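You operate a simulated robot arm through the tools that you are given. There is no shell and no other tool.

You run a simulated two-armed robot. Do the job below in one go: nothing can be reset, and whatever is moved stays where it is left.

## Task
Clamp the tall green swivel in the cord vice and screw its loose tip home.
Fine: stand it in the gap, jaw up to it, yellow knob locked before you turn the tip. Set down upright: tall green swivel.

It is judged by the outcome, as a careful person would: the job done as asked, and still so three seconds after it is handed in. It fails if anything else is knocked over, pushed out of place, dropped, spilled or broken.

## Robot
Two 7-joint arms with two-finger parallel grippers on one trunk that stands fixed in place. Base frame: the origin is at the foot of the trunk, x ahead of it, y to its left, z up. Lengths are in m, angles in degrees, forces in N, time in s.
The left shoulder is at [0.03, 0.119, 1.11], the right one opposite. With the tool pointing down near the work surface each hand reaches from about 0.28 to 0.68 m from the base axis, measured 20 degrees to its own side. Payload 3.43 kg a hand.
Tool frame (each hand has its own): the origin (TCP) lies between the finger pads and is the grasp point; the fingertips stand 0.03 m ahead of it; z points along the fingers, y is the line along which they close. Largest opening 0.094 m; finger width 0.028, thickness 0.01; the body of the gripper, 0.05 by 0.096 m, starts 0.055 m behind the TCP.
Orientation is that of the tool frame in the base frame, as [roll, pitch, yaw] about the fixed x, y, z axes, in that order (R = Rz(yaw) Ry(pitch) Rx(roll)). With the fingers straight down and closing along the base's y, the tool's x points along the base's -x, its y along +y and its z along -z.

## Interface
- The arms move only by the tool jog_arm. It takes "left_commands", "right_commands" or both (then of equal length, played together; a hand with none holds still); each is a list of rows, each an object of numbers (a shift or turn left out is 0, a gripper value left out holds the last): "dx", "dy", "dz": the shift along the tool's x, y, z in m; "wx", "wy", "wz": the turn, a rotation vector about the tool's x, y, z in rad; "hand": the gripper command, from -1 (fully open) to 1 (shut), values between in proportion. In form: [{"dx": .., "dy": .., "dz": .., "wx": .., "wy": .., "wz": .., "hand": ..}, ...]. A call has 1 to 20 rows; each row shifts and turns the commanded pose from where the row before left it, along the tool's axes as they then stand. A row lasts 0.2 s, in which the tool goes at most 0.05 m and 8.6 degrees; a call with a longer step from one row to the next is refused whole, and so is a gripper value outside its range. A pose out of reach is approached as far as the arm can. The call stops where the force on the tool passes 40 N (or 10 N more than at its start, if that is more) or the arm is blocked; 0.2 s more then pass. Each finger travels about 0.072 m/s and halts on what it meets, pressing with about 34 N; the grip force reading is that of the motor and also rises with nothing between the fingers. The clock runs only during rows and for 0.2 s after the last one: add rows that do not move to give the fingers time. The reply holds the time, the measured pose of the TCP, the force on the tool along the base axes, the opening and the grip force, in the units named above and with some noise, with the torque about the TCP (base axes, N m) and any sound that the robot's microphone picked up, and new pictures: "pictures" is both (left out), scene, wrist or none (wrist: the cameras of the hands that moved).
- Cameras (640 x 400 px; columns grow to the right, rows downward): "scene" is now at [0.0342, -0.0472, 1.8195]; the picture's right is [-0.59, -0.81, 0.00], its down [-0.58, 0.42, -0.70] and it looks along [0.56, -0.41, -0.72] (base axes); focal length 316 px, centre (320, 200). "left" rides on the left gripper at [0.076, -0.014, -0.102] in its tool frame; the picture's right is [0.18, 0.98, 0.00], its down [-0.75, 0.14, -0.64] and it looks along [-0.63, 0.12, 0.77] (tool axes); focal length 243 px, centre (320, 200). "right" rides on the right gripper at [0.076, 0.014, -0.102] in its tool frame; the picture's right is [-0.18, 0.98, 0.00], its down [-0.75, -0.14, -0.64] and it looks along [-0.63, -0.12, 0.77] (tool axes); focal length 243 px, centre (320, 200). There is no depth. A picture from a camera that has moved, and an enlarged one, comes with that camera's place and axes in the base frame and with its lens.
- move_column(by): slides the trunk up (or, below 0, down) by that many m; the arms and the scene camera ride with it, the base frame stays. It gives what a move gives, with no picture.
- aim_head(pan, tilt): turns the head with the scene camera to pan (to the left, within 143 degrees either way) and tilt (down, from -29 to 69), counted from straight ahead of the robot. It gives what a move gives, and a new picture of the scene camera.
- close_up(camera, box): a new picture of the part [left, top, right, bottom] of that camera's present view, enlarged. It takes no simulated time.
- close_job(): hands the job in; it is judged then, once.

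Nothing tells you positions but the pictures and the camera data. Unless the task says otherwise, let go and move clear before handing in.

The tools are called after "Request:" as a command line: name --argument value ..., lists and objects as JSON in quotes. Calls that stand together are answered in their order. jog_arm: Moves the arms, as the interface text tells. Its arguments: {"type":"object","properties":{"left_commands":{"type":"array","items":{"type":"object","properties":{"dx":{"type":"number"},"dy":{"type":"number"},"dz":{"type":"number"},"wx":{"type":"number"},"wy":{"type":"number"},"wz":{"type":"number"},"hand":{"type":"number"}}}},"right_commands":{"type":"array","items":{"type":"object","properties":{"dx":{"type":"number"},"dy":{"type":"number"},"dz":{"type":"number"},"wx":{"type":"number"},"wy":{"type":"number"},"wz":{"type":"number"},"hand":{"type":"number"}}}},"pictures":{"type":"string","enum":["both","scene","wrist","none"]}},"required":[]} The other tools are called the same way: move_column (by) slides the trunk up or down; aim_head (pan, tilt) turns the head that bears the scene camera; close_up (camera, box) takes an enlarged picture of a part of a camera's view; close_job () hands the job in.

At the start:

```text
time_s: 0.0
left_position: [0.4286, -0.013, 1.3232]
left_ee_rot: [180.0, 0.0, 180.0]
left_contact_force: [0.1, 0.0, 0.7]
left_wrist_torque: [-0.03, 0.0, 0.0]
left_gripper_width: 0.0941
left_gripper_force: 0.0
right_position: [0.3064, -0.4289, 1.3276]
right_ee_rot: [180.0, 0.0, 180.0]
right_contact_force: [0.9, -0.4, -0.1]
right_wrist_torque: [0.06, 0.03, 0.01]
right_gripper_width: 0.0938
right_gripper_force: 0.0
trunk travel left (down, up): [-0.375, 0.035]
head pan, tilt: [-36.0, 45.8]
```

scene: 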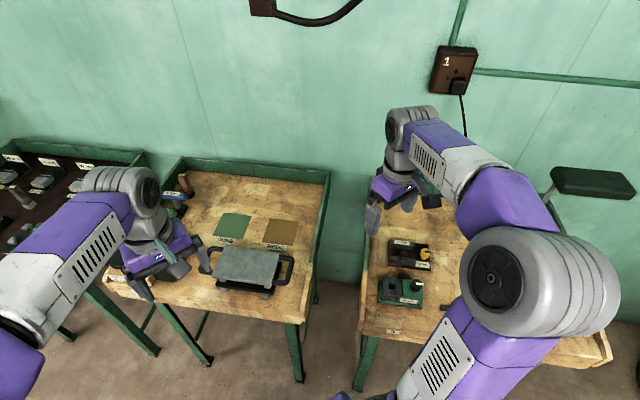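
right: 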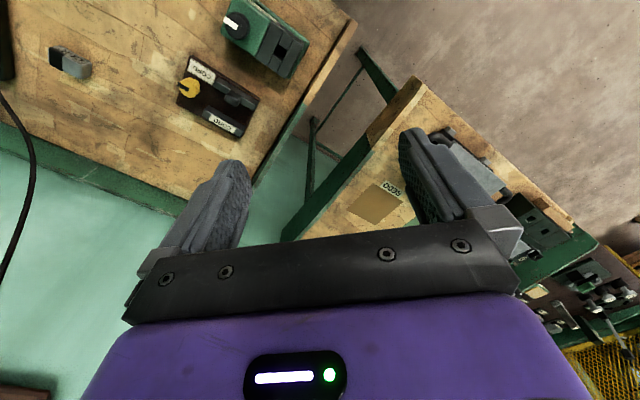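
left: 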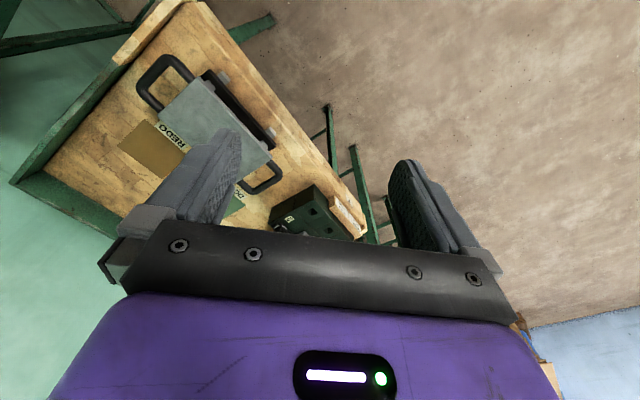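

I see two wooden benches and a rack on the left. One bench on the right holds a dark fixture with a yellow knob and a green device. I'll look closer before moving anything.

Request:
close_up --camera "scene" --box '[350, 180, 510, 340]'

Request:
close_up --camera "scene" --box '[100, 150, 340, 310]'

Request:
close_up --camera "scene" --box '[0, 130, 160, 290]'

Request:
close_up --camera "right" --box '[0, 0, 350, 200]'

Request:
close_up --camera "right" --box '[340, 80, 640, 380]'

```text
2.50 times, centred on (430, 260) of scene
camera zoom: at [0.0342, -0.0472, 1.8195], right [-0.59, -0.81, 0.0], down [-0.58, 0.42, -0.7], along [0.56, -0.41, -0.72], focal length 789 px, centre (45, 50)
```

zoom: 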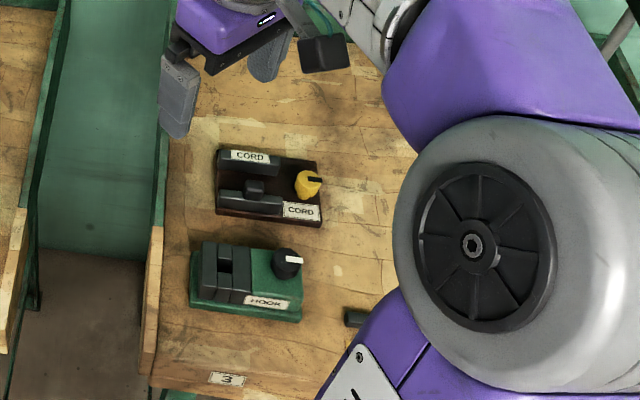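

```text
2.50 times, centred on (220, 230) of scene
camera zoom: at [0.0342, -0.0472, 1.8195], right [-0.59, -0.81, 0.0], down [-0.58, 0.42, -0.7], along [0.56, -0.41, -0.72], focal length 789 px, centre (570, 125)
```

zoom: 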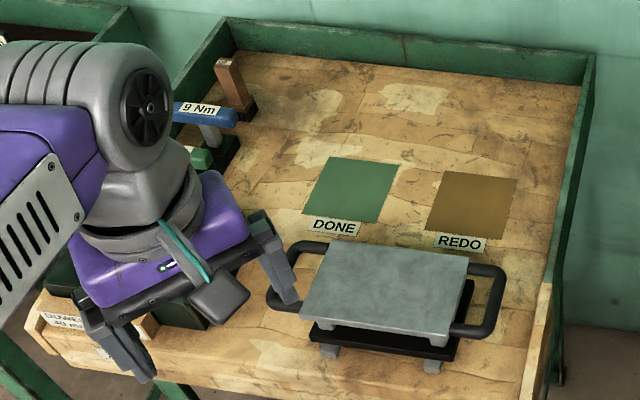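

```text
2.50 times, centred on (80, 210) of scene
camera zoom: at [0.0342, -0.0472, 1.8195], right [-0.59, -0.81, 0.0], down [-0.58, 0.42, -0.7], along [0.56, -0.41, -0.72], focal length 789 px, centre (920, 175)
```

zoom: 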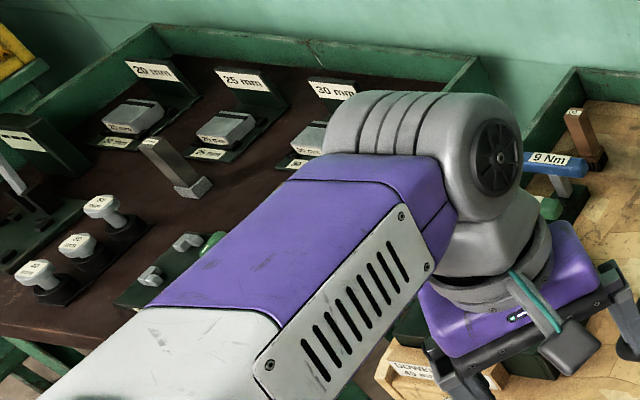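

```text
1.83 times, centred on (175, 100) of right
camera zoom: at [0.23, -0.4161, 1.4299], right [0.18, 0.98, 0.0], down [0.75, -0.14, 0.64], along [0.63, -0.12, -0.77], focal length 444 px, centre (585, 383)
```

zoom: 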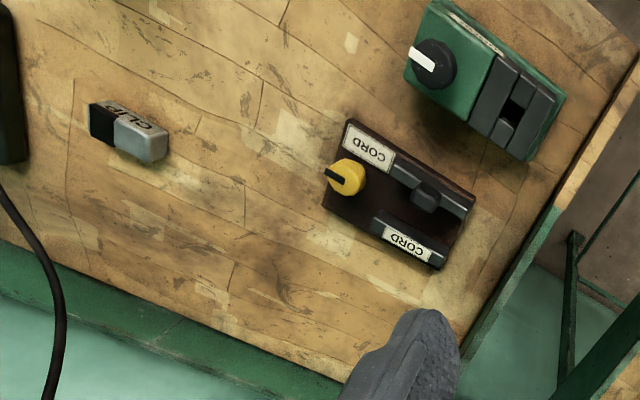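

```text
1.33 times, centred on (490, 230) of right
camera zoom: at [0.23, -0.4161, 1.4299], right [0.18, 0.98, 0.0], down [0.75, -0.14, 0.64], along [0.63, -0.12, -0.77], focal length 324 px, centre (93, 160)
```

zoom: 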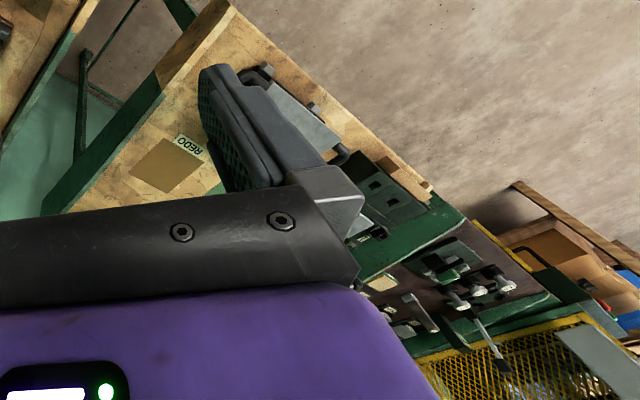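

The dark vice with the yellow knob on the right-hand bench is labelled CORD, and the green one beside it is labelled HOOK. I haven't found the swivels yet, so I'll look around with the head.

Request:
aim_head --pan 40 --tilt 45

Request:
aim_head --pan 90 --tilt 45

Request:
aim_head --pan -90 --tilt 45

Request:
aim_head --pan 0 --tilt 45

Request:
aim_head --pan -60 --tilt 60

```text
time_s: 1.5
left_position: [0.429, -0.0122, 1.3239]
left_ee_rot: [-180.0, 0.0, -180.0]
left_contact_force: [0.4, -0.1, 0.5]
left_wrist_torque: [0.0, 0.02, -0.02]
left_gripper_width: 0.0941
left_gripper_force: 0.0
right_position: [0.3064, -0.4293, 1.3272]
right_ee_rot: [180.0, -0.1, 179.9]
right_contact_force: [-0.5, 0.5, -0.1]
right_wrist_torque: [0.02, -0.02, 0.01]
right_gripper_width: 0.0939
right_gripper_force: 0.1
trunk travel left (down, up): [-0.375, 0.035]
head pan, tilt: [40.0, 45.0]
camera scene: at [0.0313, 0.0524, 1.8207], right [0.64, -0.77, 0.0], down [-0.54, -0.45, -0.71], along [0.54, 0.45, -0.71], focal length 316 px, centre (320, 200)
```

scene: 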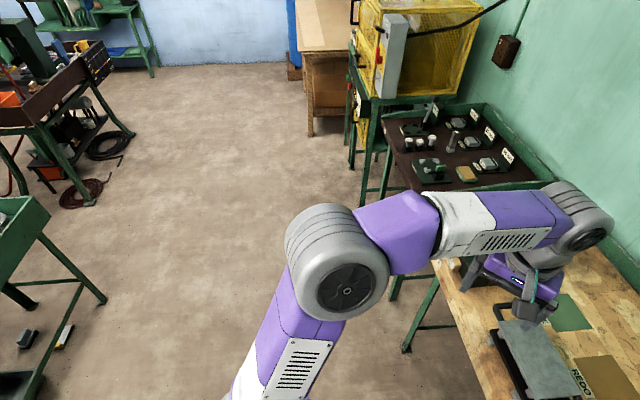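

```text
time_s: 2.7
left_position: [0.429, -0.0128, 1.3227]
left_ee_rot: [179.9, -0.2, -179.9]
left_contact_force: [0.0, 0.3, -0.6]
left_wrist_torque: [-0.01, 0.03, -0.02]
left_gripper_width: 0.094
left_gripper_force: 0.0
right_position: [0.3066, -0.4298, 1.3267]
right_ee_rot: [180.0, 0.0, 179.9]
right_contact_force: [-1.0, -0.3, -0.1]
right_wrist_torque: [-0.01, 0.02, 0.02]
right_gripper_width: 0.094
right_gripper_force: 0.1
trunk travel left (down, up): [-0.375, 0.035]
head pan, tilt: [90.0, 45.0]
camera scene: at [-0.0309, 0.0815, 1.8207], right [1.0, 0.0, 0.0], down [0.0, -0.71, -0.71], along [0.0, 0.71, -0.71], focal length 316 px, centre (320, 200)
```

scene: 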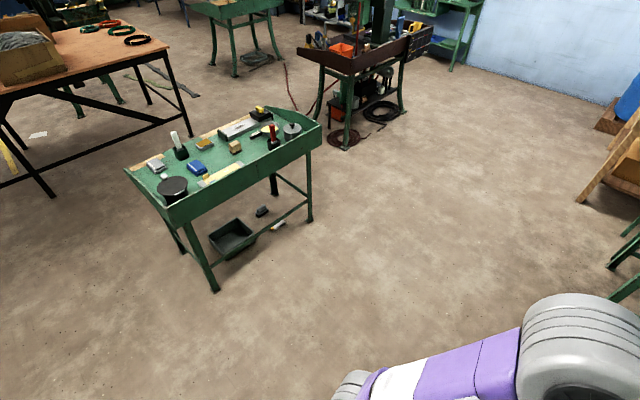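

```text
time_s: 5.3
left_position: [0.4298, -0.0132, 1.324]
left_ee_rot: [179.9, -0.1, -179.9]
left_contact_force: [0.1, -0.1, -0.7]
left_wrist_torque: [-0.03, -0.02, -0.02]
left_gripper_width: 0.0938
left_gripper_force: 0.1
right_position: [0.3065, -0.4297, 1.3263]
right_ee_rot: [180.0, 0.0, -179.9]
right_contact_force: [0.0, -0.3, 1.1]
right_wrist_torque: [-0.01, 0.01, 0.01]
right_gripper_width: 0.0939
right_gripper_force: 0.1
trunk travel left (down, up): [-0.375, 0.035]
head pan, tilt: [-90.0, 45.0]
camera scene: at [-0.0309, -0.0811, 1.8207], right [-1.0, 0.0, 0.0], down [0.0, 0.71, -0.71], along [0.0, -0.71, -0.71], focal length 316 px, centre (320, 200)
```

scene: 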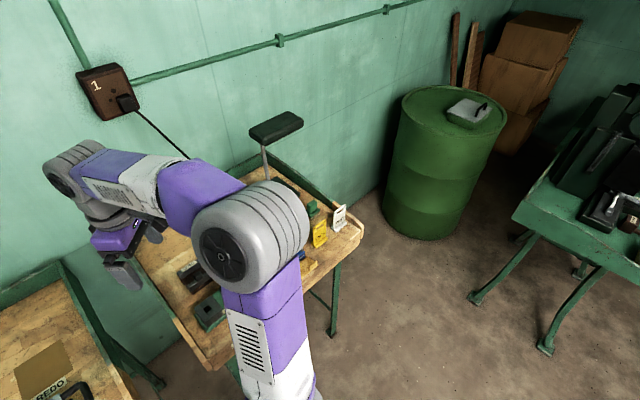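

```text
time_s: 7.0
left_position: [0.4283, -0.014, 1.3233]
left_ee_rot: [179.9, 0.0, 180.0]
left_contact_force: [0.7, -0.7, -0.6]
left_wrist_torque: [-0.01, 0.03, 0.01]
left_gripper_width: 0.0941
left_gripper_force: 0.0
right_position: [0.3071, -0.4292, 1.3276]
right_ee_rot: [-180.0, 0.0, -180.0]
right_contact_force: [0.5, 0.7, 0.0]
right_wrist_torque: [0.0, -0.01, -0.01]
right_gripper_width: 0.0941
right_gripper_force: 0.0
trunk travel left (down, up): [-0.375, 0.035]
head pan, tilt: [0.0, 45.0]
camera scene: at [0.0503, 0.0001, 1.8207], right [0.0, -1.0, 0.0], down [-0.71, 0.0, -0.71], along [0.71, 0.0, -0.71], focal length 316 px, centre (320, 200)
```

scene: 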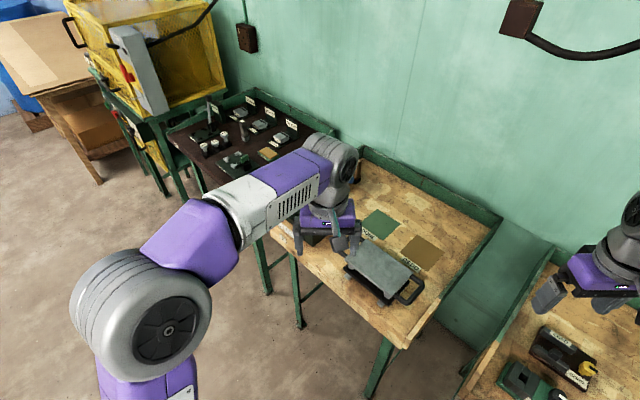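

```text
time_s: 8.3
left_position: [0.4293, -0.0124, 1.3227]
left_ee_rot: [180.0, 0.1, -179.9]
left_contact_force: [0.5, 0.4, 0.4]
left_wrist_torque: [0.01, 0.0, 0.02]
left_gripper_width: 0.0939
left_gripper_force: 0.0
right_position: [0.3065, -0.429, 1.3277]
right_ee_rot: [-180.0, -0.1, 180.0]
right_contact_force: [0.0, 0.5, -0.7]
right_wrist_torque: [0.01, 0.0, 0.02]
right_gripper_width: 0.094
right_gripper_force: 0.0
trunk travel left (down, up): [-0.375, 0.035]
head pan, tilt: [-60.0, 60.0]
camera scene: at [0.0024, -0.0575, 1.8012], right [-0.87, -0.5, 0.0], down [-0.43, 0.75, -0.5], along [0.25, -0.43, -0.87], focal length 316 px, centre (320, 200)
```

scene: 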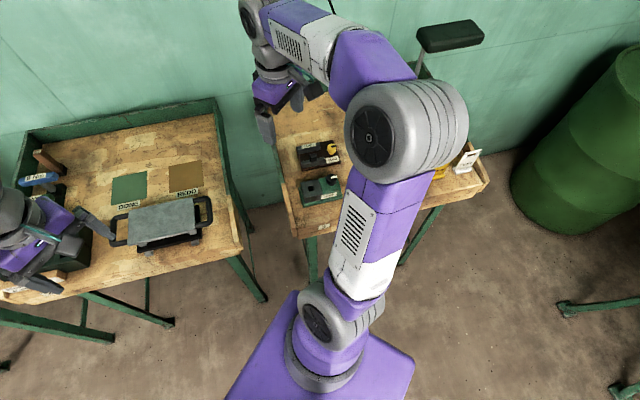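

The right arm hides the right side of the bench, where I glimpsed green, yellow and white items. I'll zoom in there.

Request:
close_up --camera "scene" --box '[380, 100, 500, 220]'

Request:
aim_head --pan -100 --tilt 40

Request:
close_up --camera "scene" --box '[120, 100, 360, 340]'

```text
3.33 times, centred on (440, 160) of scene
camera zoom: at [0.0024, -0.0575, 1.8012], right [-0.87, -0.5, 0.0], down [-0.43, 0.75, -0.5], along [0.25, -0.43, -0.87], focal length 1052 px, centre (-80, 333)
```

zoom: 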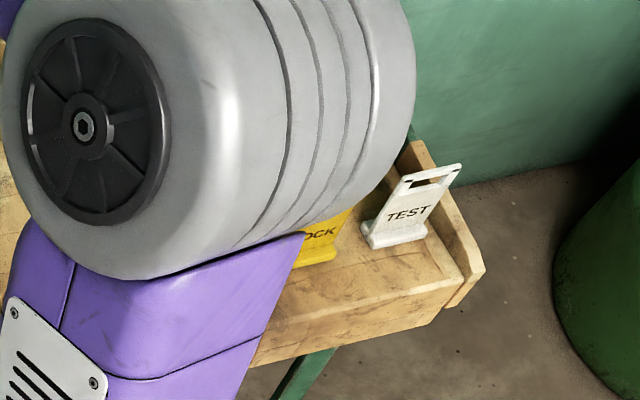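

```text
time_s: 9.4
left_position: [0.4294, -0.0126, 1.3236]
left_ee_rot: [-180.0, 0.0, -180.0]
left_contact_force: [0.2, -0.3, -0.6]
left_wrist_torque: [0.02, -0.02, 0.01]
left_gripper_width: 0.0941
left_gripper_force: 0.0
right_position: [0.3048, -0.4296, 1.3264]
right_ee_rot: [-180.0, 0.0, 180.0]
right_contact_force: [0.6, 0.2, -0.2]
right_wrist_torque: [0.04, -0.01, 0.03]
right_gripper_width: 0.094
right_gripper_force: 0.1
trunk travel left (down, up): [-0.375, 0.035]
head pan, tilt: [-100.0, 40.0]
camera scene: at [-0.0457, -0.0836, 1.8279], right [-0.98, 0.17, 0.0], down [0.11, 0.63, -0.77], along [-0.13, -0.75, -0.64], focal length 316 px, centre (320, 200)
```

scene: 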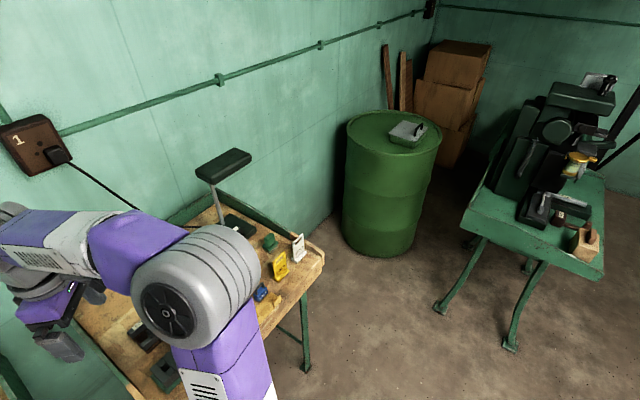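

```text
1.67 times, centred on (240, 220) of scene
camera zoom: at [-0.0457, -0.0836, 1.8279], right [-0.98, 0.17, 0.0], down [0.11, 0.63, -0.77], along [-0.13, -0.75, -0.64], focal length 526 px, centre (453, 167)
```

zoom: 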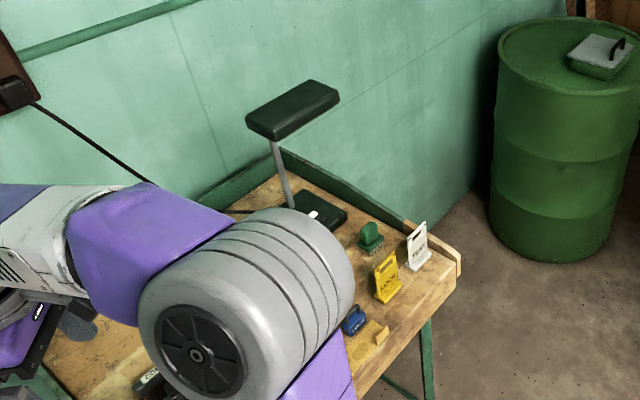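

There is a green item next to the lamp base that may be a swivel. I'll zoom in more.

Request:
close_up --camera "scene" --box '[220, 200, 340, 320]'

Request:
close_up --camera "scene" --box '[460, 60, 640, 280]'

```text
3.33 times, centred on (280, 260) of scene
camera zoom: at [-0.0457, -0.0836, 1.8279], right [-0.98, 0.17, 0.0], down [0.11, 0.63, -0.77], along [-0.13, -0.75, -0.64], focal length 1052 px, centre (453, 0)
```

zoom: 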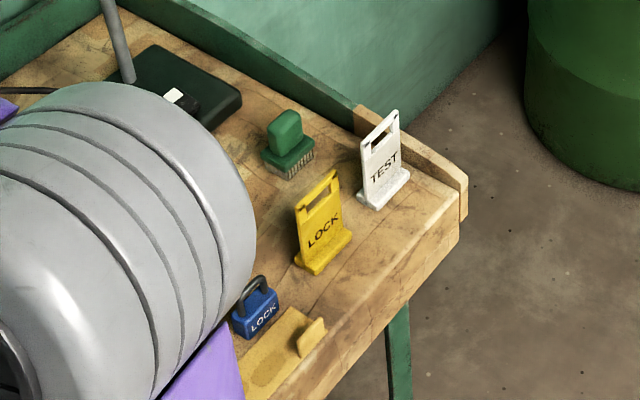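

```text
1.82 times, centred on (550, 170) of scene
camera zoom: at [-0.0457, -0.0836, 1.8279], right [-0.98, 0.17, 0.0], down [0.11, 0.63, -0.77], along [-0.13, -0.75, -0.64], focal length 574 px, centre (-98, 254)
```

zoom: 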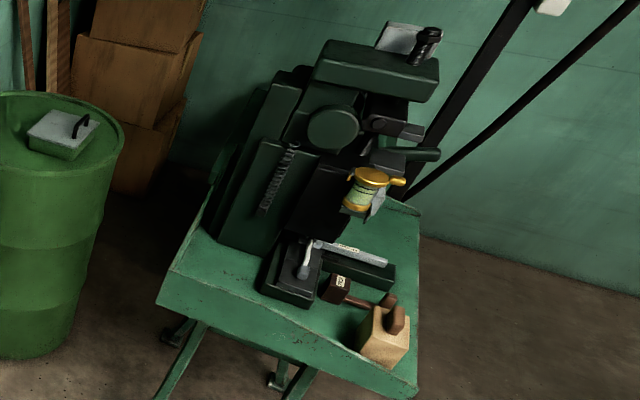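

The green item is a brush, so the swivel must be hidden behind the right arm. I'll move the right hand inward and up so the head camera can see that bench.

Request:
jog_arm --right_commands '[{"dz": -0.04}, {"dz": -0.04}, {"dy": 0.04}, {"dy": 0.04}, {"dy": 0.04}, {"dy": 0.04}, {"dy": 0.04}]' --pictures "both"

Request:
aim_head --pan -75 --tilt 50

```text
time_s: 11.0
left_position: [0.4294, -0.0117, 1.3242]
left_ee_rot: [180.0, 0.0, 180.0]
left_contact_force: [0.2, 0.3, 0.4]
left_wrist_torque: [-0.02, 0.01, -0.02]
left_gripper_width: 0.0938
left_gripper_force: 0.1
right_position: [0.3088, -0.2284, 1.4085]
right_ee_rot: [180.0, 0.0, 180.0]
right_contact_force: [0.2, -0.3, 0.2]
right_wrist_torque: [-0.04, 0.01, 0.03]
right_gripper_width: 0.0935
right_gripper_force: 0.0
trunk travel left (down, up): [-0.375, 0.035]
head pan, tilt: [-100.0, 40.0]
camera scene: at [-0.0452, -0.0826, 1.828], right [-0.98, 0.17, 0.0], down [0.11, 0.63, -0.77], along [-0.13, -0.75, -0.64], focal length 316 px, centre (320, 200)
camera right: at [0.2309, -0.2151, 1.5108], right [0.18, 0.98, 0.0], down [0.75, -0.14, 0.64], along [0.63, -0.12, -0.77], focal length 243 px, centre (320, 200)
```

scene: 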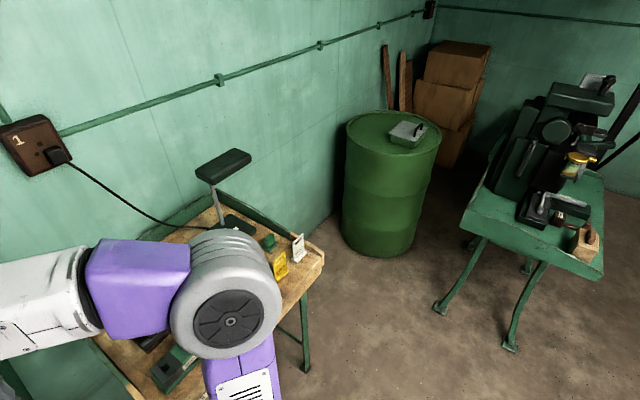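
right: 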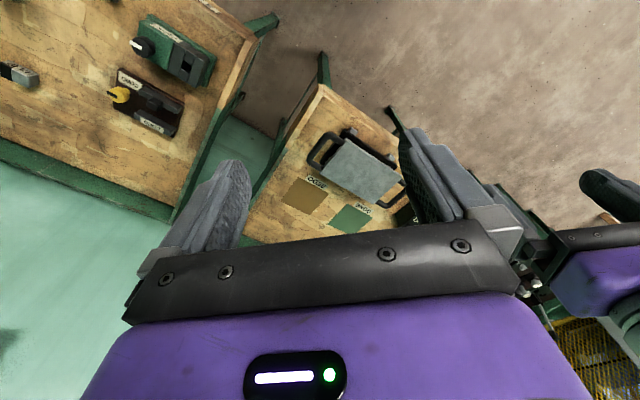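

```text
time_s: 11.9
left_position: [0.4297, -0.0123, 1.3227]
left_ee_rot: [180.0, -0.1, 180.0]
left_contact_force: [-0.5, 0.1, 0.7]
left_wrist_torque: [0.04, -0.01, 0.0]
left_gripper_width: 0.094
left_gripper_force: 0.1
right_position: [0.3074, -0.2294, 1.4083]
right_ee_rot: [-179.9, 0.0, 180.0]
right_contact_force: [-0.1, 0.0, -0.8]
right_wrist_torque: [0.02, 0.02, -0.03]
right_gripper_width: 0.0941
right_gripper_force: 0.0
trunk travel left (down, up): [-0.375, 0.035]
head pan, tilt: [-75.0, 50.0]
camera scene: at [-0.0111, -0.0741, 1.8138], right [-0.97, -0.26, 0.0], down [-0.2, 0.74, -0.64], along [0.17, -0.62, -0.77], focal length 316 px, centre (320, 200)
```

scene: 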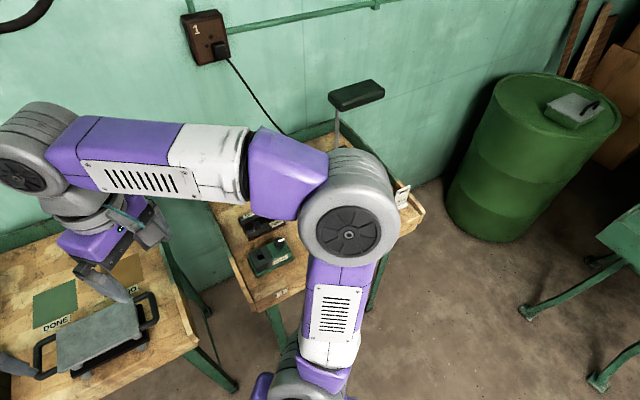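

The elbow swings across that view, so I'll use the right wrist camera, moving the hand back and turning it to look along the bench to the right.

Request:
jog_arm --right_commands '[{"dy": -0.04}, {"dy": -0.04}, {"dy": -0.04}, {"dy": -0.04}, {"dy": -0.04}, {"wz": 0.15}, {"wz": 0.15}, {"wz": 0.15}, {"wz": 0.15}, {"wz": 0.15}, {"wz": 0.15}, {"wz": 0.15}, {"wz": 0.15}, {"wz": 0.15}, {"wz": 0.15}]' --pictures "both"

```text
time_s: 15.1
left_position: [0.4292, -0.0139, 1.3235]
left_ee_rot: [179.9, 0.0, 179.9]
left_contact_force: [-0.4, 0.5, -0.2]
left_wrist_torque: [0.03, 0.02, -0.04]
left_gripper_width: 0.094
left_gripper_force: 0.1
right_position: [0.3069, -0.4291, 1.4082]
right_ee_rot: [-180.0, 0.0, 94.0]
right_contact_force: [-1.0, 0.3, 0.1]
right_wrist_torque: [-0.01, -0.01, 0.02]
right_gripper_width: 0.0943
right_gripper_force: 0.1
trunk travel left (down, up): [-0.375, 0.035]
head pan, tilt: [-75.0, 50.0]
camera scene: at [-0.011, -0.0742, 1.8137], right [-0.97, -0.26, 0.0], down [-0.2, 0.74, -0.64], along [0.17, -0.62, -0.77], focal length 316 px, centre (320, 200)
camera right: at [0.3152, -0.3535, 1.51], right [0.99, -0.12, 0.0], down [-0.09, -0.76, 0.64], along [-0.07, -0.64, -0.77], focal length 243 px, centre (320, 200)
```

scene: 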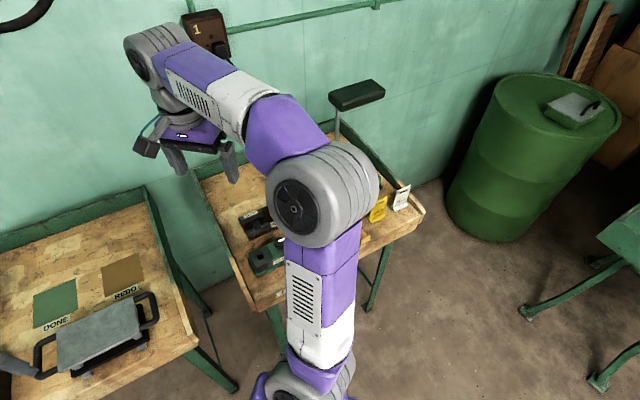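
right: 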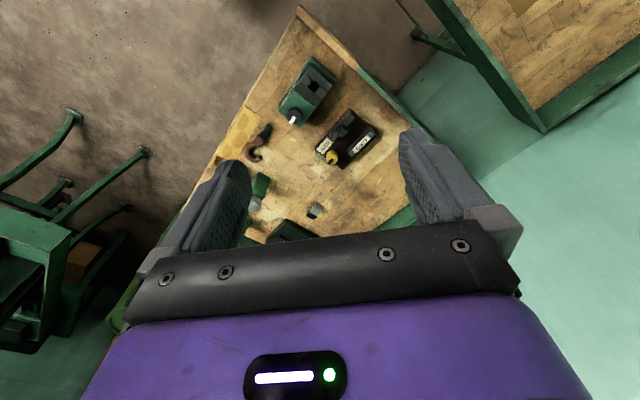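

Request:
close_up --camera "right" --box '[190, 10, 430, 250]'

Request:
close_up --camera "right" --box '[220, 110, 340, 250]'

```text
1.67 times, centred on (310, 130) of right
camera zoom: at [0.3152, -0.3535, 1.51], right [0.99, -0.12, 0.0], down [-0.09, -0.76, 0.64], along [-0.07, -0.64, -0.77], focal length 404 px, centre (337, 317)
```

zoom: 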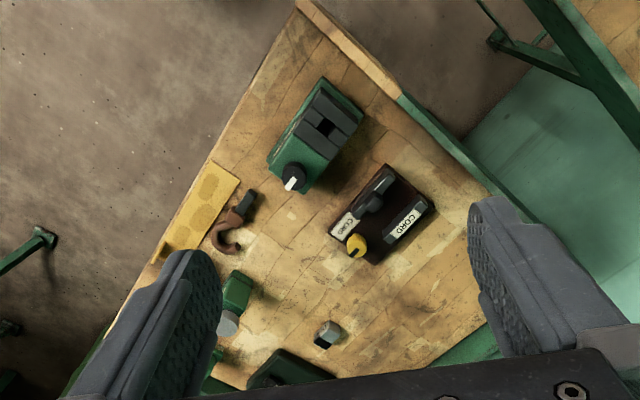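

```text
2.86 times, centred on (280, 180) of right
camera zoom: at [0.3152, -0.3535, 1.51], right [0.99, -0.12, 0.0], down [-0.09, -0.76, 0.64], along [-0.07, -0.64, -0.77], focal length 693 px, centre (434, 257)
```

zoom: 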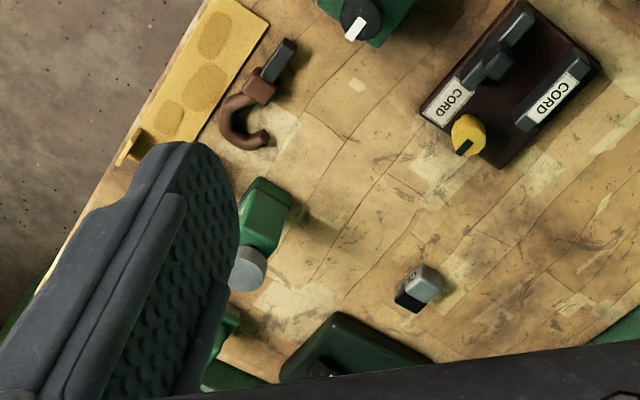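

There's a green block with a grey tip near (0.10, -0.75), next to the lamp. It looks like it's standing upright. I'll move the right hand for a better view of it.

Request:
jog_arm --right_commands '[{"dy": -0.04}, {"dy": -0.04}, {"dy": -0.04}, {"dy": -0.03}]' --pictures "both"

Request:
close_up --camera "right" --box '[200, 20, 420, 240]'

```text
time_s: 16.1
left_position: [0.4285, -0.0128, 1.3241]
left_ee_rot: [-180.0, 0.1, -180.0]
left_contact_force: [0.7, 0.4, 0.0]
left_wrist_torque: [0.0, 0.01, 0.01]
left_gripper_width: 0.0938
left_gripper_force: 0.2
right_position: [0.156, -0.4407, 1.4073]
right_ee_rot: [180.0, 0.0, 94.1]
right_contact_force: [0.0, 0.0, 0.1]
right_wrist_torque: [0.0, 0.01, -0.02]
right_gripper_width: 0.0942
right_gripper_force: 0.0
trunk travel left (down, up): [-0.375, 0.035]
head pan, tilt: [-75.0, 50.0]
camera scene: at [-0.0123, -0.0739, 1.8138], right [-0.97, -0.26, 0.0], down [-0.2, 0.74, -0.64], along [0.17, -0.62, -0.77], focal length 316 px, centre (320, 200)
camera right: at [0.1641, -0.3641, 1.5088], right [0.99, -0.11, 0.0], down [-0.09, -0.76, 0.64], along [-0.07, -0.64, -0.77], focal length 243 px, centre (320, 200)
```

scene: 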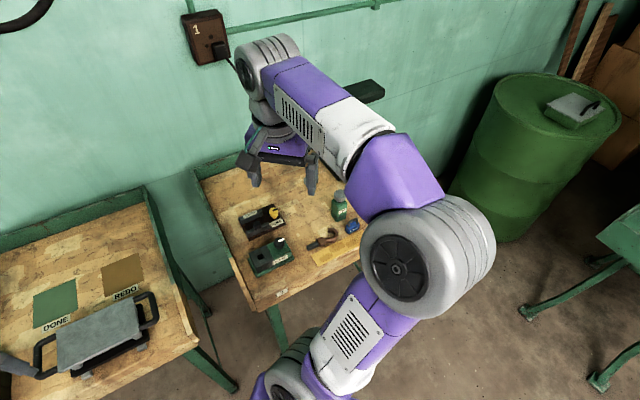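
right: 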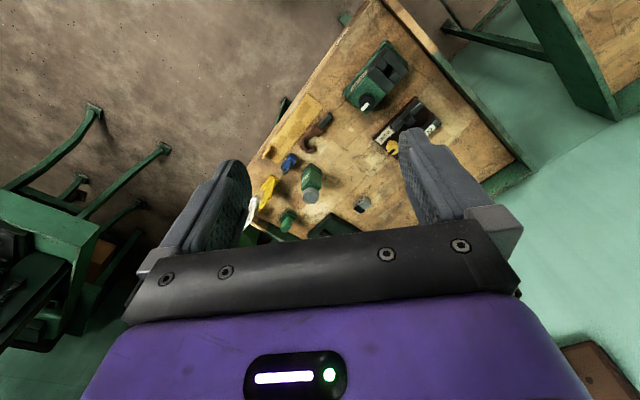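

```text
1.82 times, centred on (310, 130) of right
camera zoom: at [0.1641, -0.3641, 1.5088], right [0.99, -0.11, 0.0], down [-0.09, -0.76, 0.64], along [-0.07, -0.64, -0.77], focal length 441 px, centre (338, 327)
```

zoom: 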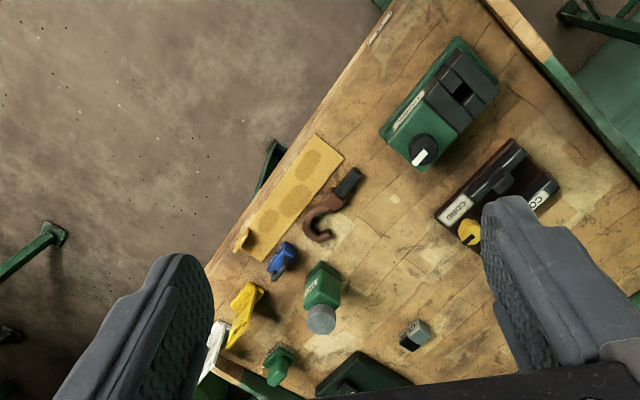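

Now the scene camera sees the swivel: a green body with a grey cap. I'll zoom in on it and on the vice.

Request:
close_up --camera "scene" --box '[300, 170, 370, 270]'

Request:
close_up --camera "scene" --box '[225, 190, 305, 290]'

Request:
close_up --camera "right" --box '[330, 30, 450, 170]'

Request:
close_up --camera "right" --box '[260, 130, 380, 240]'

```text
4.00 times, centred on (335, 220) of scene
camera zoom: at [-0.0123, -0.0739, 1.8138], right [-0.97, -0.26, 0.0], down [-0.2, 0.74, -0.64], along [0.17, -0.62, -0.77], focal length 1263 px, centre (260, 120)
```

zoom: 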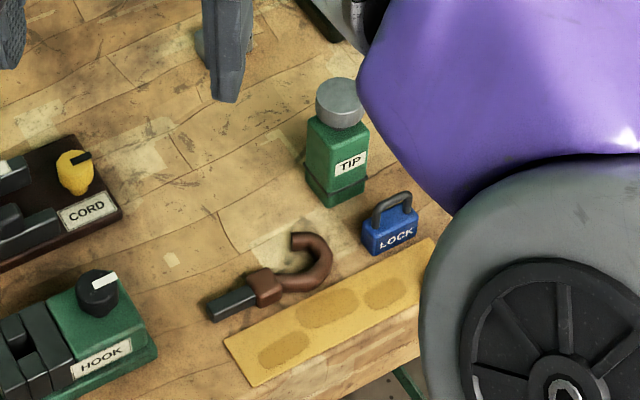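

```text
4.00 times, centred on (265, 240) of scene
camera zoom: at [-0.0123, -0.0739, 1.8138], right [-0.97, -0.26, 0.0], down [-0.2, 0.74, -0.64], along [0.17, -0.62, -0.77], focal length 1263 px, centre (540, 40)
```

zoom: 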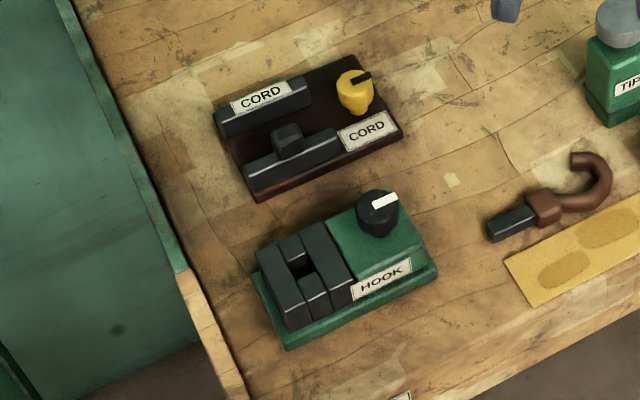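

```text
2.86 times, centred on (390, 100) of right
camera zoom: at [0.1641, -0.3641, 1.5088], right [0.99, -0.11, 0.0], down [-0.09, -0.76, 0.64], along [-0.07, -0.64, -0.77], focal length 693 px, centre (120, 486)
```

zoom: 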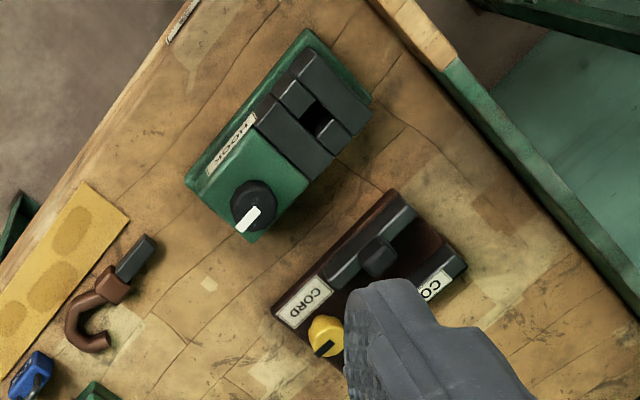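

```text
3.64 times, centred on (320, 185) of right
camera zoom: at [0.1641, -0.3641, 1.5088], right [0.99, -0.11, 0.0], down [-0.09, -0.76, 0.64], along [-0.07, -0.64, -0.77], focal length 882 px, centre (320, 254)
```

zoom: 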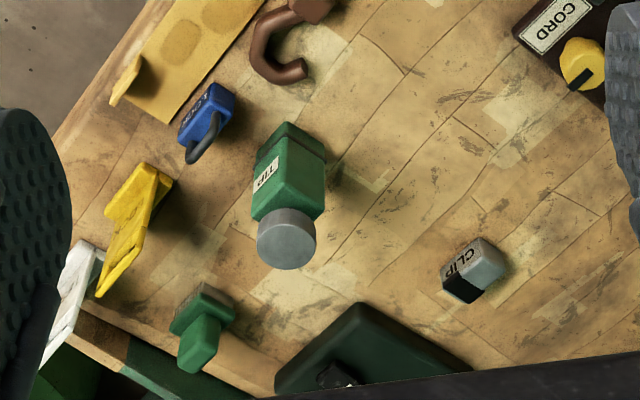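

The swivel, with a body labelled TIP, stands upright with its grey cap top at about (0.10, -0.73, 1.045). The table is at about z = 0.92, and the vice is turned about 45° around (0.34, -0.64). I'll bring the right hand closer for a detailed view of the swivel.

Request:
jog_arm --right_commands '[{"dx": -0.0312, "dy": -0.0114, "dz": 0.0254}, {"dx": -0.0312, "dy": -0.0114, "dz": 0.0254}, {"dx": -0.0312, "dy": -0.0114, "dz": 0.0254}, {"dx": -0.0312, "dy": -0.0114, "dz": 0.0254}]' --pictures "both"

Request:
close_up --camera "right" --box '[220, 40, 420, 240]'

```text
time_s: 17.1
left_position: [0.4296, -0.0149, 1.3239]
left_ee_rot: [-179.9, 0.0, -180.0]
left_contact_force: [-0.3, -0.2, -0.2]
left_wrist_torque: [0.0, -0.01, 0.01]
left_gripper_width: 0.0938
left_gripper_force: 0.1
right_position: [0.1207, -0.5693, 1.3051]
right_ee_rot: [-180.0, 0.0, 94.1]
right_contact_force: [0.8, 0.4, 0.3]
right_wrist_torque: [0.07, -0.05, 0.02]
right_gripper_width: 0.094
right_gripper_force: 0.1
trunk travel left (down, up): [-0.375, 0.035]
head pan, tilt: [-75.0, 50.0]
camera scene: at [-0.0105, -0.0758, 1.8136], right [-0.97, -0.26, 0.0], down [-0.2, 0.74, -0.64], along [0.17, -0.62, -0.77], focal length 316 px, centre (320, 200)
camera right: at [0.1296, -0.4921, 1.4072], right [0.99, -0.11, 0.0], down [-0.09, -0.76, 0.64], along [-0.07, -0.64, -0.77], focal length 243 px, centre (320, 200)
```

scene: 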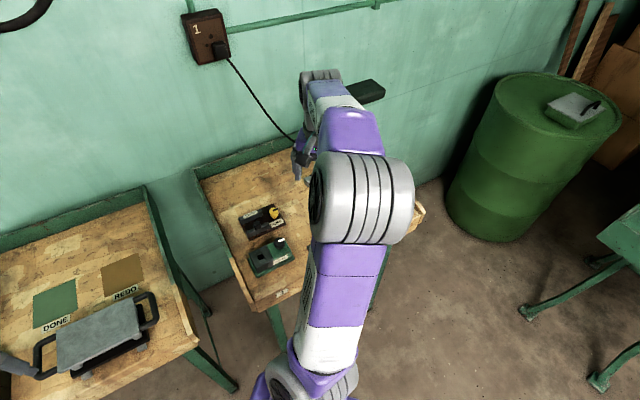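
right: 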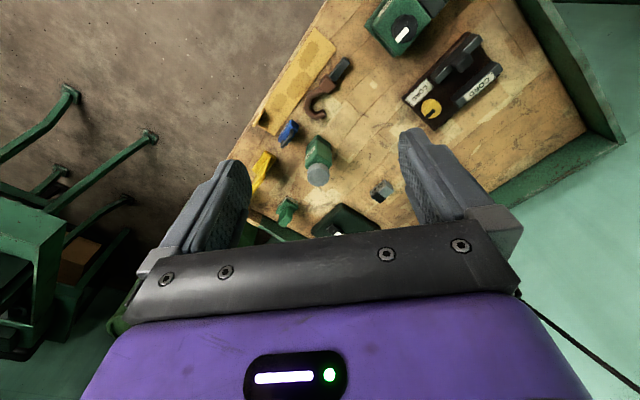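

```text
2.00 times, centred on (320, 140) of right
camera zoom: at [0.1296, -0.4921, 1.4072], right [0.99, -0.11, 0.0], down [-0.09, -0.76, 0.64], along [-0.07, -0.64, -0.77], focal length 485 px, centre (320, 320)
```

zoom: 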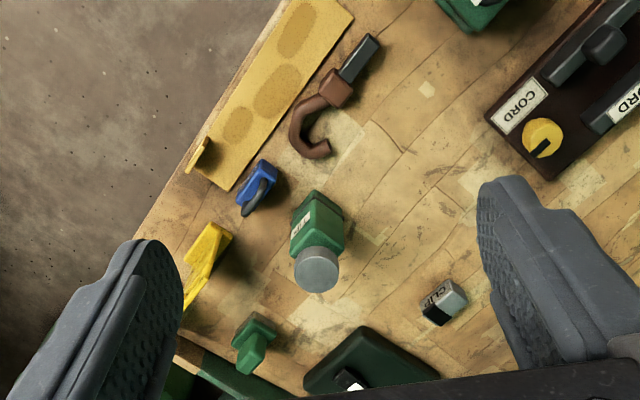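

I can see the swivel, the vice and the knob from here. I'll zoom in on each.

Request:
close_up --camera "right" --box '[395, 20, 515, 140]'

Request:
close_up --camera "right" --box '[280, 110, 360, 210]'

```text
3.33 times, centred on (455, 80) of right
camera zoom: at [0.1296, -0.4921, 1.4072], right [0.99, -0.11, 0.0], down [-0.09, -0.76, 0.64], along [-0.07, -0.64, -0.77], focal length 809 px, centre (-130, 600)
```

zoom: 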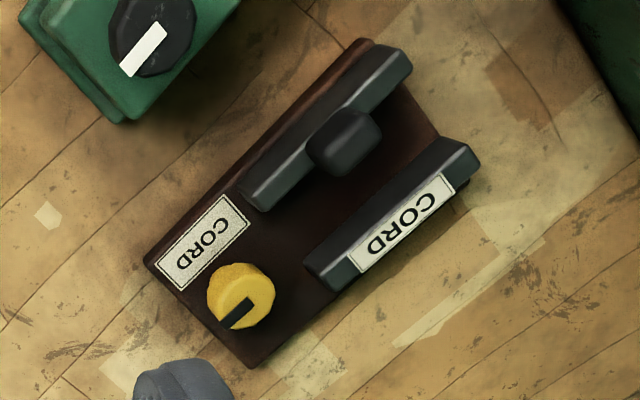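

```text
4.00 times, centred on (320, 160) of right
camera zoom: at [0.1296, -0.4921, 1.4072], right [0.99, -0.11, 0.0], down [-0.09, -0.76, 0.64], along [-0.07, -0.64, -0.77], focal length 970 px, centre (320, 360)
```

zoom: 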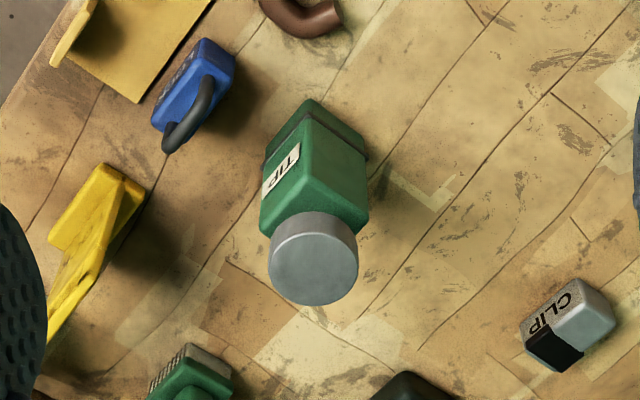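

The vice plate's top is at about z = 0.94 and the vice is rotated by about 45°. The jaw with the handle block is the sliding one, and the swivel's faces are also at about 45°. I'll turn the right hand to match, at yaw about 134.5°, and take a close look at the vice.

Request:
jog_arm --right_commands '[{"wz": -0.141}, {"wz": -0.141}, {"wz": -0.141}, {"wz": -0.141}, {"wz": -0.141}, {"dx": -0.0174, "dy": 0.0284, "dz": 0.0213}, {"dx": -0.0174, "dy": 0.0284, "dz": 0.0213}, {"dx": -0.0174, "dy": 0.0284, "dz": 0.0213}, {"dx": -0.0174, "dy": 0.0284, "dz": 0.0213}]' --pictures "both"

Request:
close_up --camera "right" --box '[220, 60, 420, 240]'

```text
time_s: 19.1
left_position: [0.4303, -0.0137, 1.3231]
left_ee_rot: [-179.9, 0.0, 180.0]
left_contact_force: [0.1, 0.1, 0.9]
left_wrist_torque: [-0.03, 0.01, 0.02]
left_gripper_width: 0.0939
left_gripper_force: 0.1
right_position: [0.2524, -0.5364, 1.2189]
right_ee_rot: [180.0, -0.1, 134.5]
right_contact_force: [0.2, 0.2, -0.7]
right_wrist_torque: [-0.01, 0.03, 0.0]
right_gripper_width: 0.0942
right_gripper_force: 0.0
trunk travel left (down, up): [-0.375, 0.035]
head pan, tilt: [-75.0, 50.0]
camera scene: at [-0.0094, -0.0746, 1.8137], right [-0.97, -0.26, 0.0], down [-0.2, 0.74, -0.64], along [0.17, -0.62, -0.77], focal length 316 px, centre (320, 200)
camera right: at [0.2093, -0.473, 1.3219], right [0.83, 0.56, 0.0], down [0.43, -0.64, 0.64], along [0.36, -0.53, -0.77], focal length 243 px, centre (320, 200)
```

scene: 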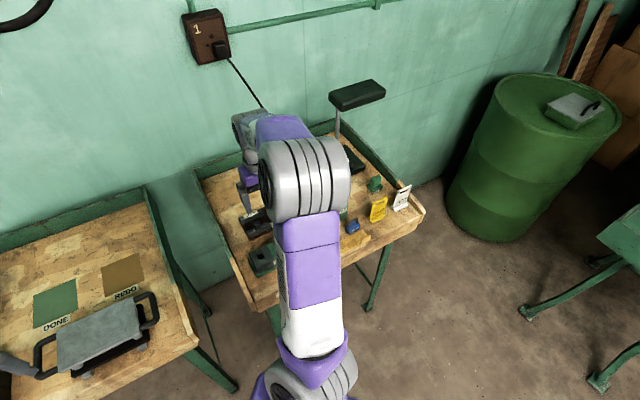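
right: 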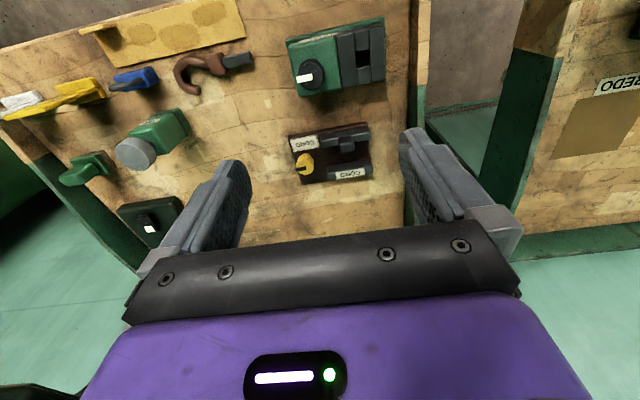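

```text
2.22 times, centred on (320, 150) of right
camera zoom: at [0.2093, -0.473, 1.3219], right [0.83, 0.56, 0.0], down [0.43, -0.64, 0.64], along [0.36, -0.53, -0.77], focal length 539 px, centre (320, 311)
```

zoom: 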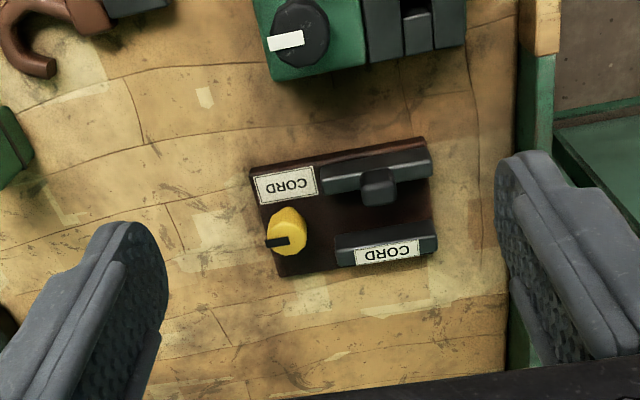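

Request:
close_up --camera "right" --box '[280, 110, 380, 200]'

Request:
close_up --camera "right" --box '[60, 80, 220, 200]'

```text
4.44 times, centred on (330, 155) of right
camera zoom: at [0.2093, -0.473, 1.3219], right [0.83, 0.56, 0.0], down [0.43, -0.64, 0.64], along [0.36, -0.53, -0.77], focal length 1078 px, centre (276, 400)
```

zoom: 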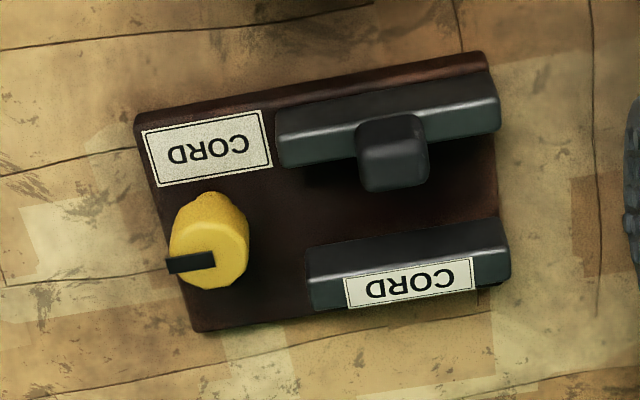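

```text
3.33 times, centred on (140, 140) of right
camera zoom: at [0.2093, -0.473, 1.3219], right [0.83, 0.56, 0.0], down [0.43, -0.64, 0.64], along [0.36, -0.53, -0.77], focal length 809 px, centre (920, 400)
```

zoom: 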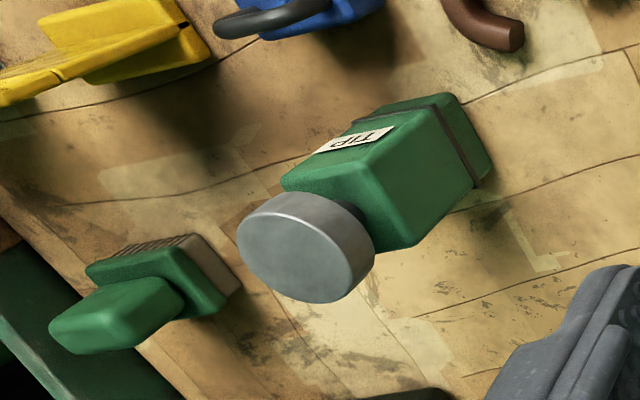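

The measurements agree. The vice gap is about 50 mm, running from n ≈ 0.02 to 0.07 across the plate, and the swivel body is about 40 mm square, centred near (0.098, -0.740). Next I'll hover the hand directly over the swivel.

Request:
jog_arm --right_commands '[{"dx": -0.0062, "dy": -0.0421, "dz": 0.003}, {"dx": -0.0062, "dy": -0.0421, "dz": 0.003}, {"dx": -0.0062, "dy": -0.0421, "dz": 0.003}, {"dx": -0.0062, "dy": -0.0421, "dz": 0.003}, {"dx": -0.0062, "dy": -0.0421, "dz": 0.003}, {"dx": -0.0062, "dy": -0.0421, "dz": 0.003}, {}]' --pictures "both"

Request:
close_up --camera "right" --box '[180, 0, 460, 240]'

```text
time_s: 20.7
left_position: [0.4305, -0.0123, 1.3233]
left_ee_rot: [-179.8, 0.0, -179.9]
left_contact_force: [0.6, 1.1, -0.2]
left_wrist_torque: [-0.03, 0.04, -0.01]
left_gripper_width: 0.0941
left_gripper_force: 0.0
right_position: [0.0948, -0.7415, 1.2032]
right_ee_rot: [180.0, 0.0, 134.5]
right_contact_force: [-0.1, 0.1, 0.2]
right_wrist_torque: [-0.04, 0.03, -0.01]
right_gripper_width: 0.0939
right_gripper_force: 0.0
trunk travel left (down, up): [-0.375, 0.035]
head pan, tilt: [-75.0, 50.0]
camera scene: at [-0.0104, -0.0725, 1.8138], right [-0.97, -0.26, 0.0], down [-0.2, 0.74, -0.64], along [0.17, -0.62, -0.77], focal length 316 px, centre (320, 200)
camera right: at [0.0517, -0.6783, 1.3053], right [0.83, 0.56, 0.0], down [0.43, -0.64, 0.64], along [0.36, -0.53, -0.77], focal length 243 px, centre (320, 200)
```

scene: 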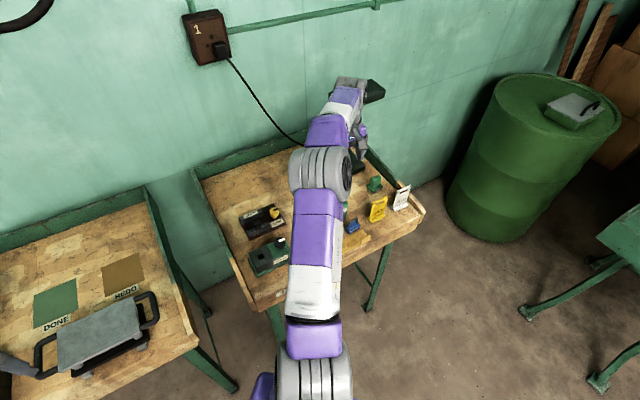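
right: 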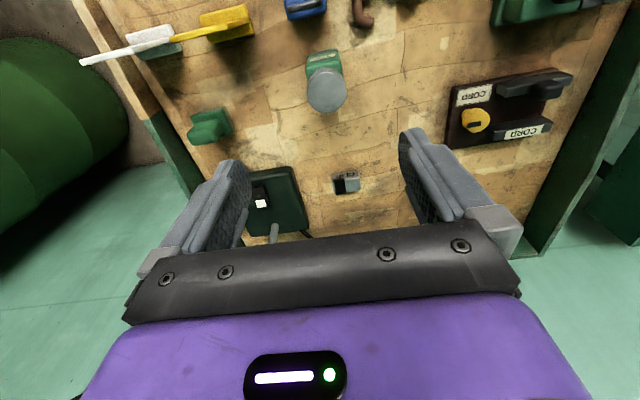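

```text
1.67 times, centred on (320, 120) of right
camera zoom: at [0.0517, -0.6783, 1.3053], right [0.83, 0.56, 0.0], down [0.43, -0.64, 0.64], along [0.36, -0.53, -0.77], focal length 404 px, centre (320, 333)
```

zoom: 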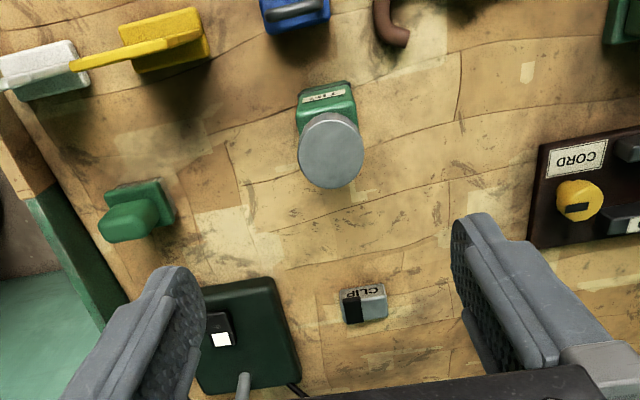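

The cap sits about 6 mm along the finger axis from the tool centre. I'll correct for that and come down partway.

Request:
jog_arm --right_commands '[{"dy": 0.0065, "dz": 0.03}, {"dz": 0.04}, {"dz": 0.03}, {}]' --pictures "wrist"

Request:
close_up --camera "right" --box '[200, 0, 440, 200]'

```text
time_s: 21.7
left_position: [0.4288, -0.0127, 1.3233]
left_ee_rot: [-180.0, 0.0, -180.0]
left_contact_force: [-0.5, 0.8, -0.2]
left_wrist_torque: [-0.02, -0.01, 0.0]
left_gripper_width: 0.0943
left_gripper_force: 0.1
right_position: [0.1002, -0.7369, 1.1051]
right_ee_rot: [-179.9, 0.0, 134.5]
right_contact_force: [0.0, -0.3, -0.4]
right_wrist_torque: [0.01, 0.0, 0.0]
right_gripper_width: 0.0939
right_gripper_force: 0.1
trunk travel left (down, up): [-0.375, 0.035]
head pan, tilt: [-75.0, 50.0]
camera right: at [0.0561, -0.6729, 1.2059], right [0.83, 0.56, 0.0], down [0.43, -0.64, 0.64], along [0.36, -0.53, -0.77], focal length 243 px, centre (320, 200)
```

right: 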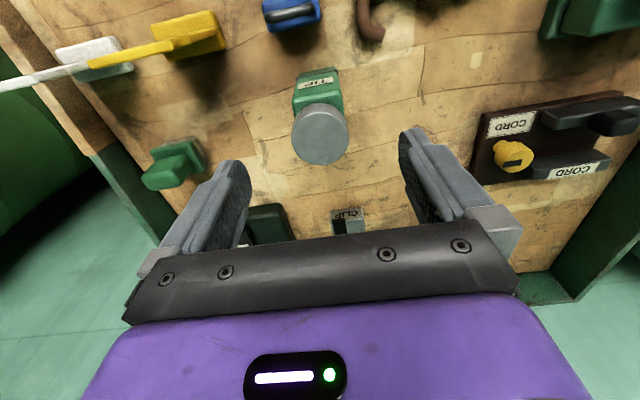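

```text
2.00 times, centred on (320, 100) of right
camera zoom: at [0.0561, -0.6729, 1.2059], right [0.83, 0.56, 0.0], down [0.43, -0.64, 0.64], along [0.36, -0.53, -0.77], focal length 485 px, centre (320, 400)
```

zoom: 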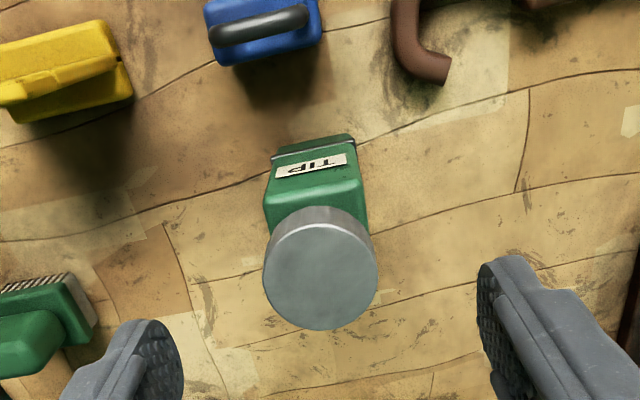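

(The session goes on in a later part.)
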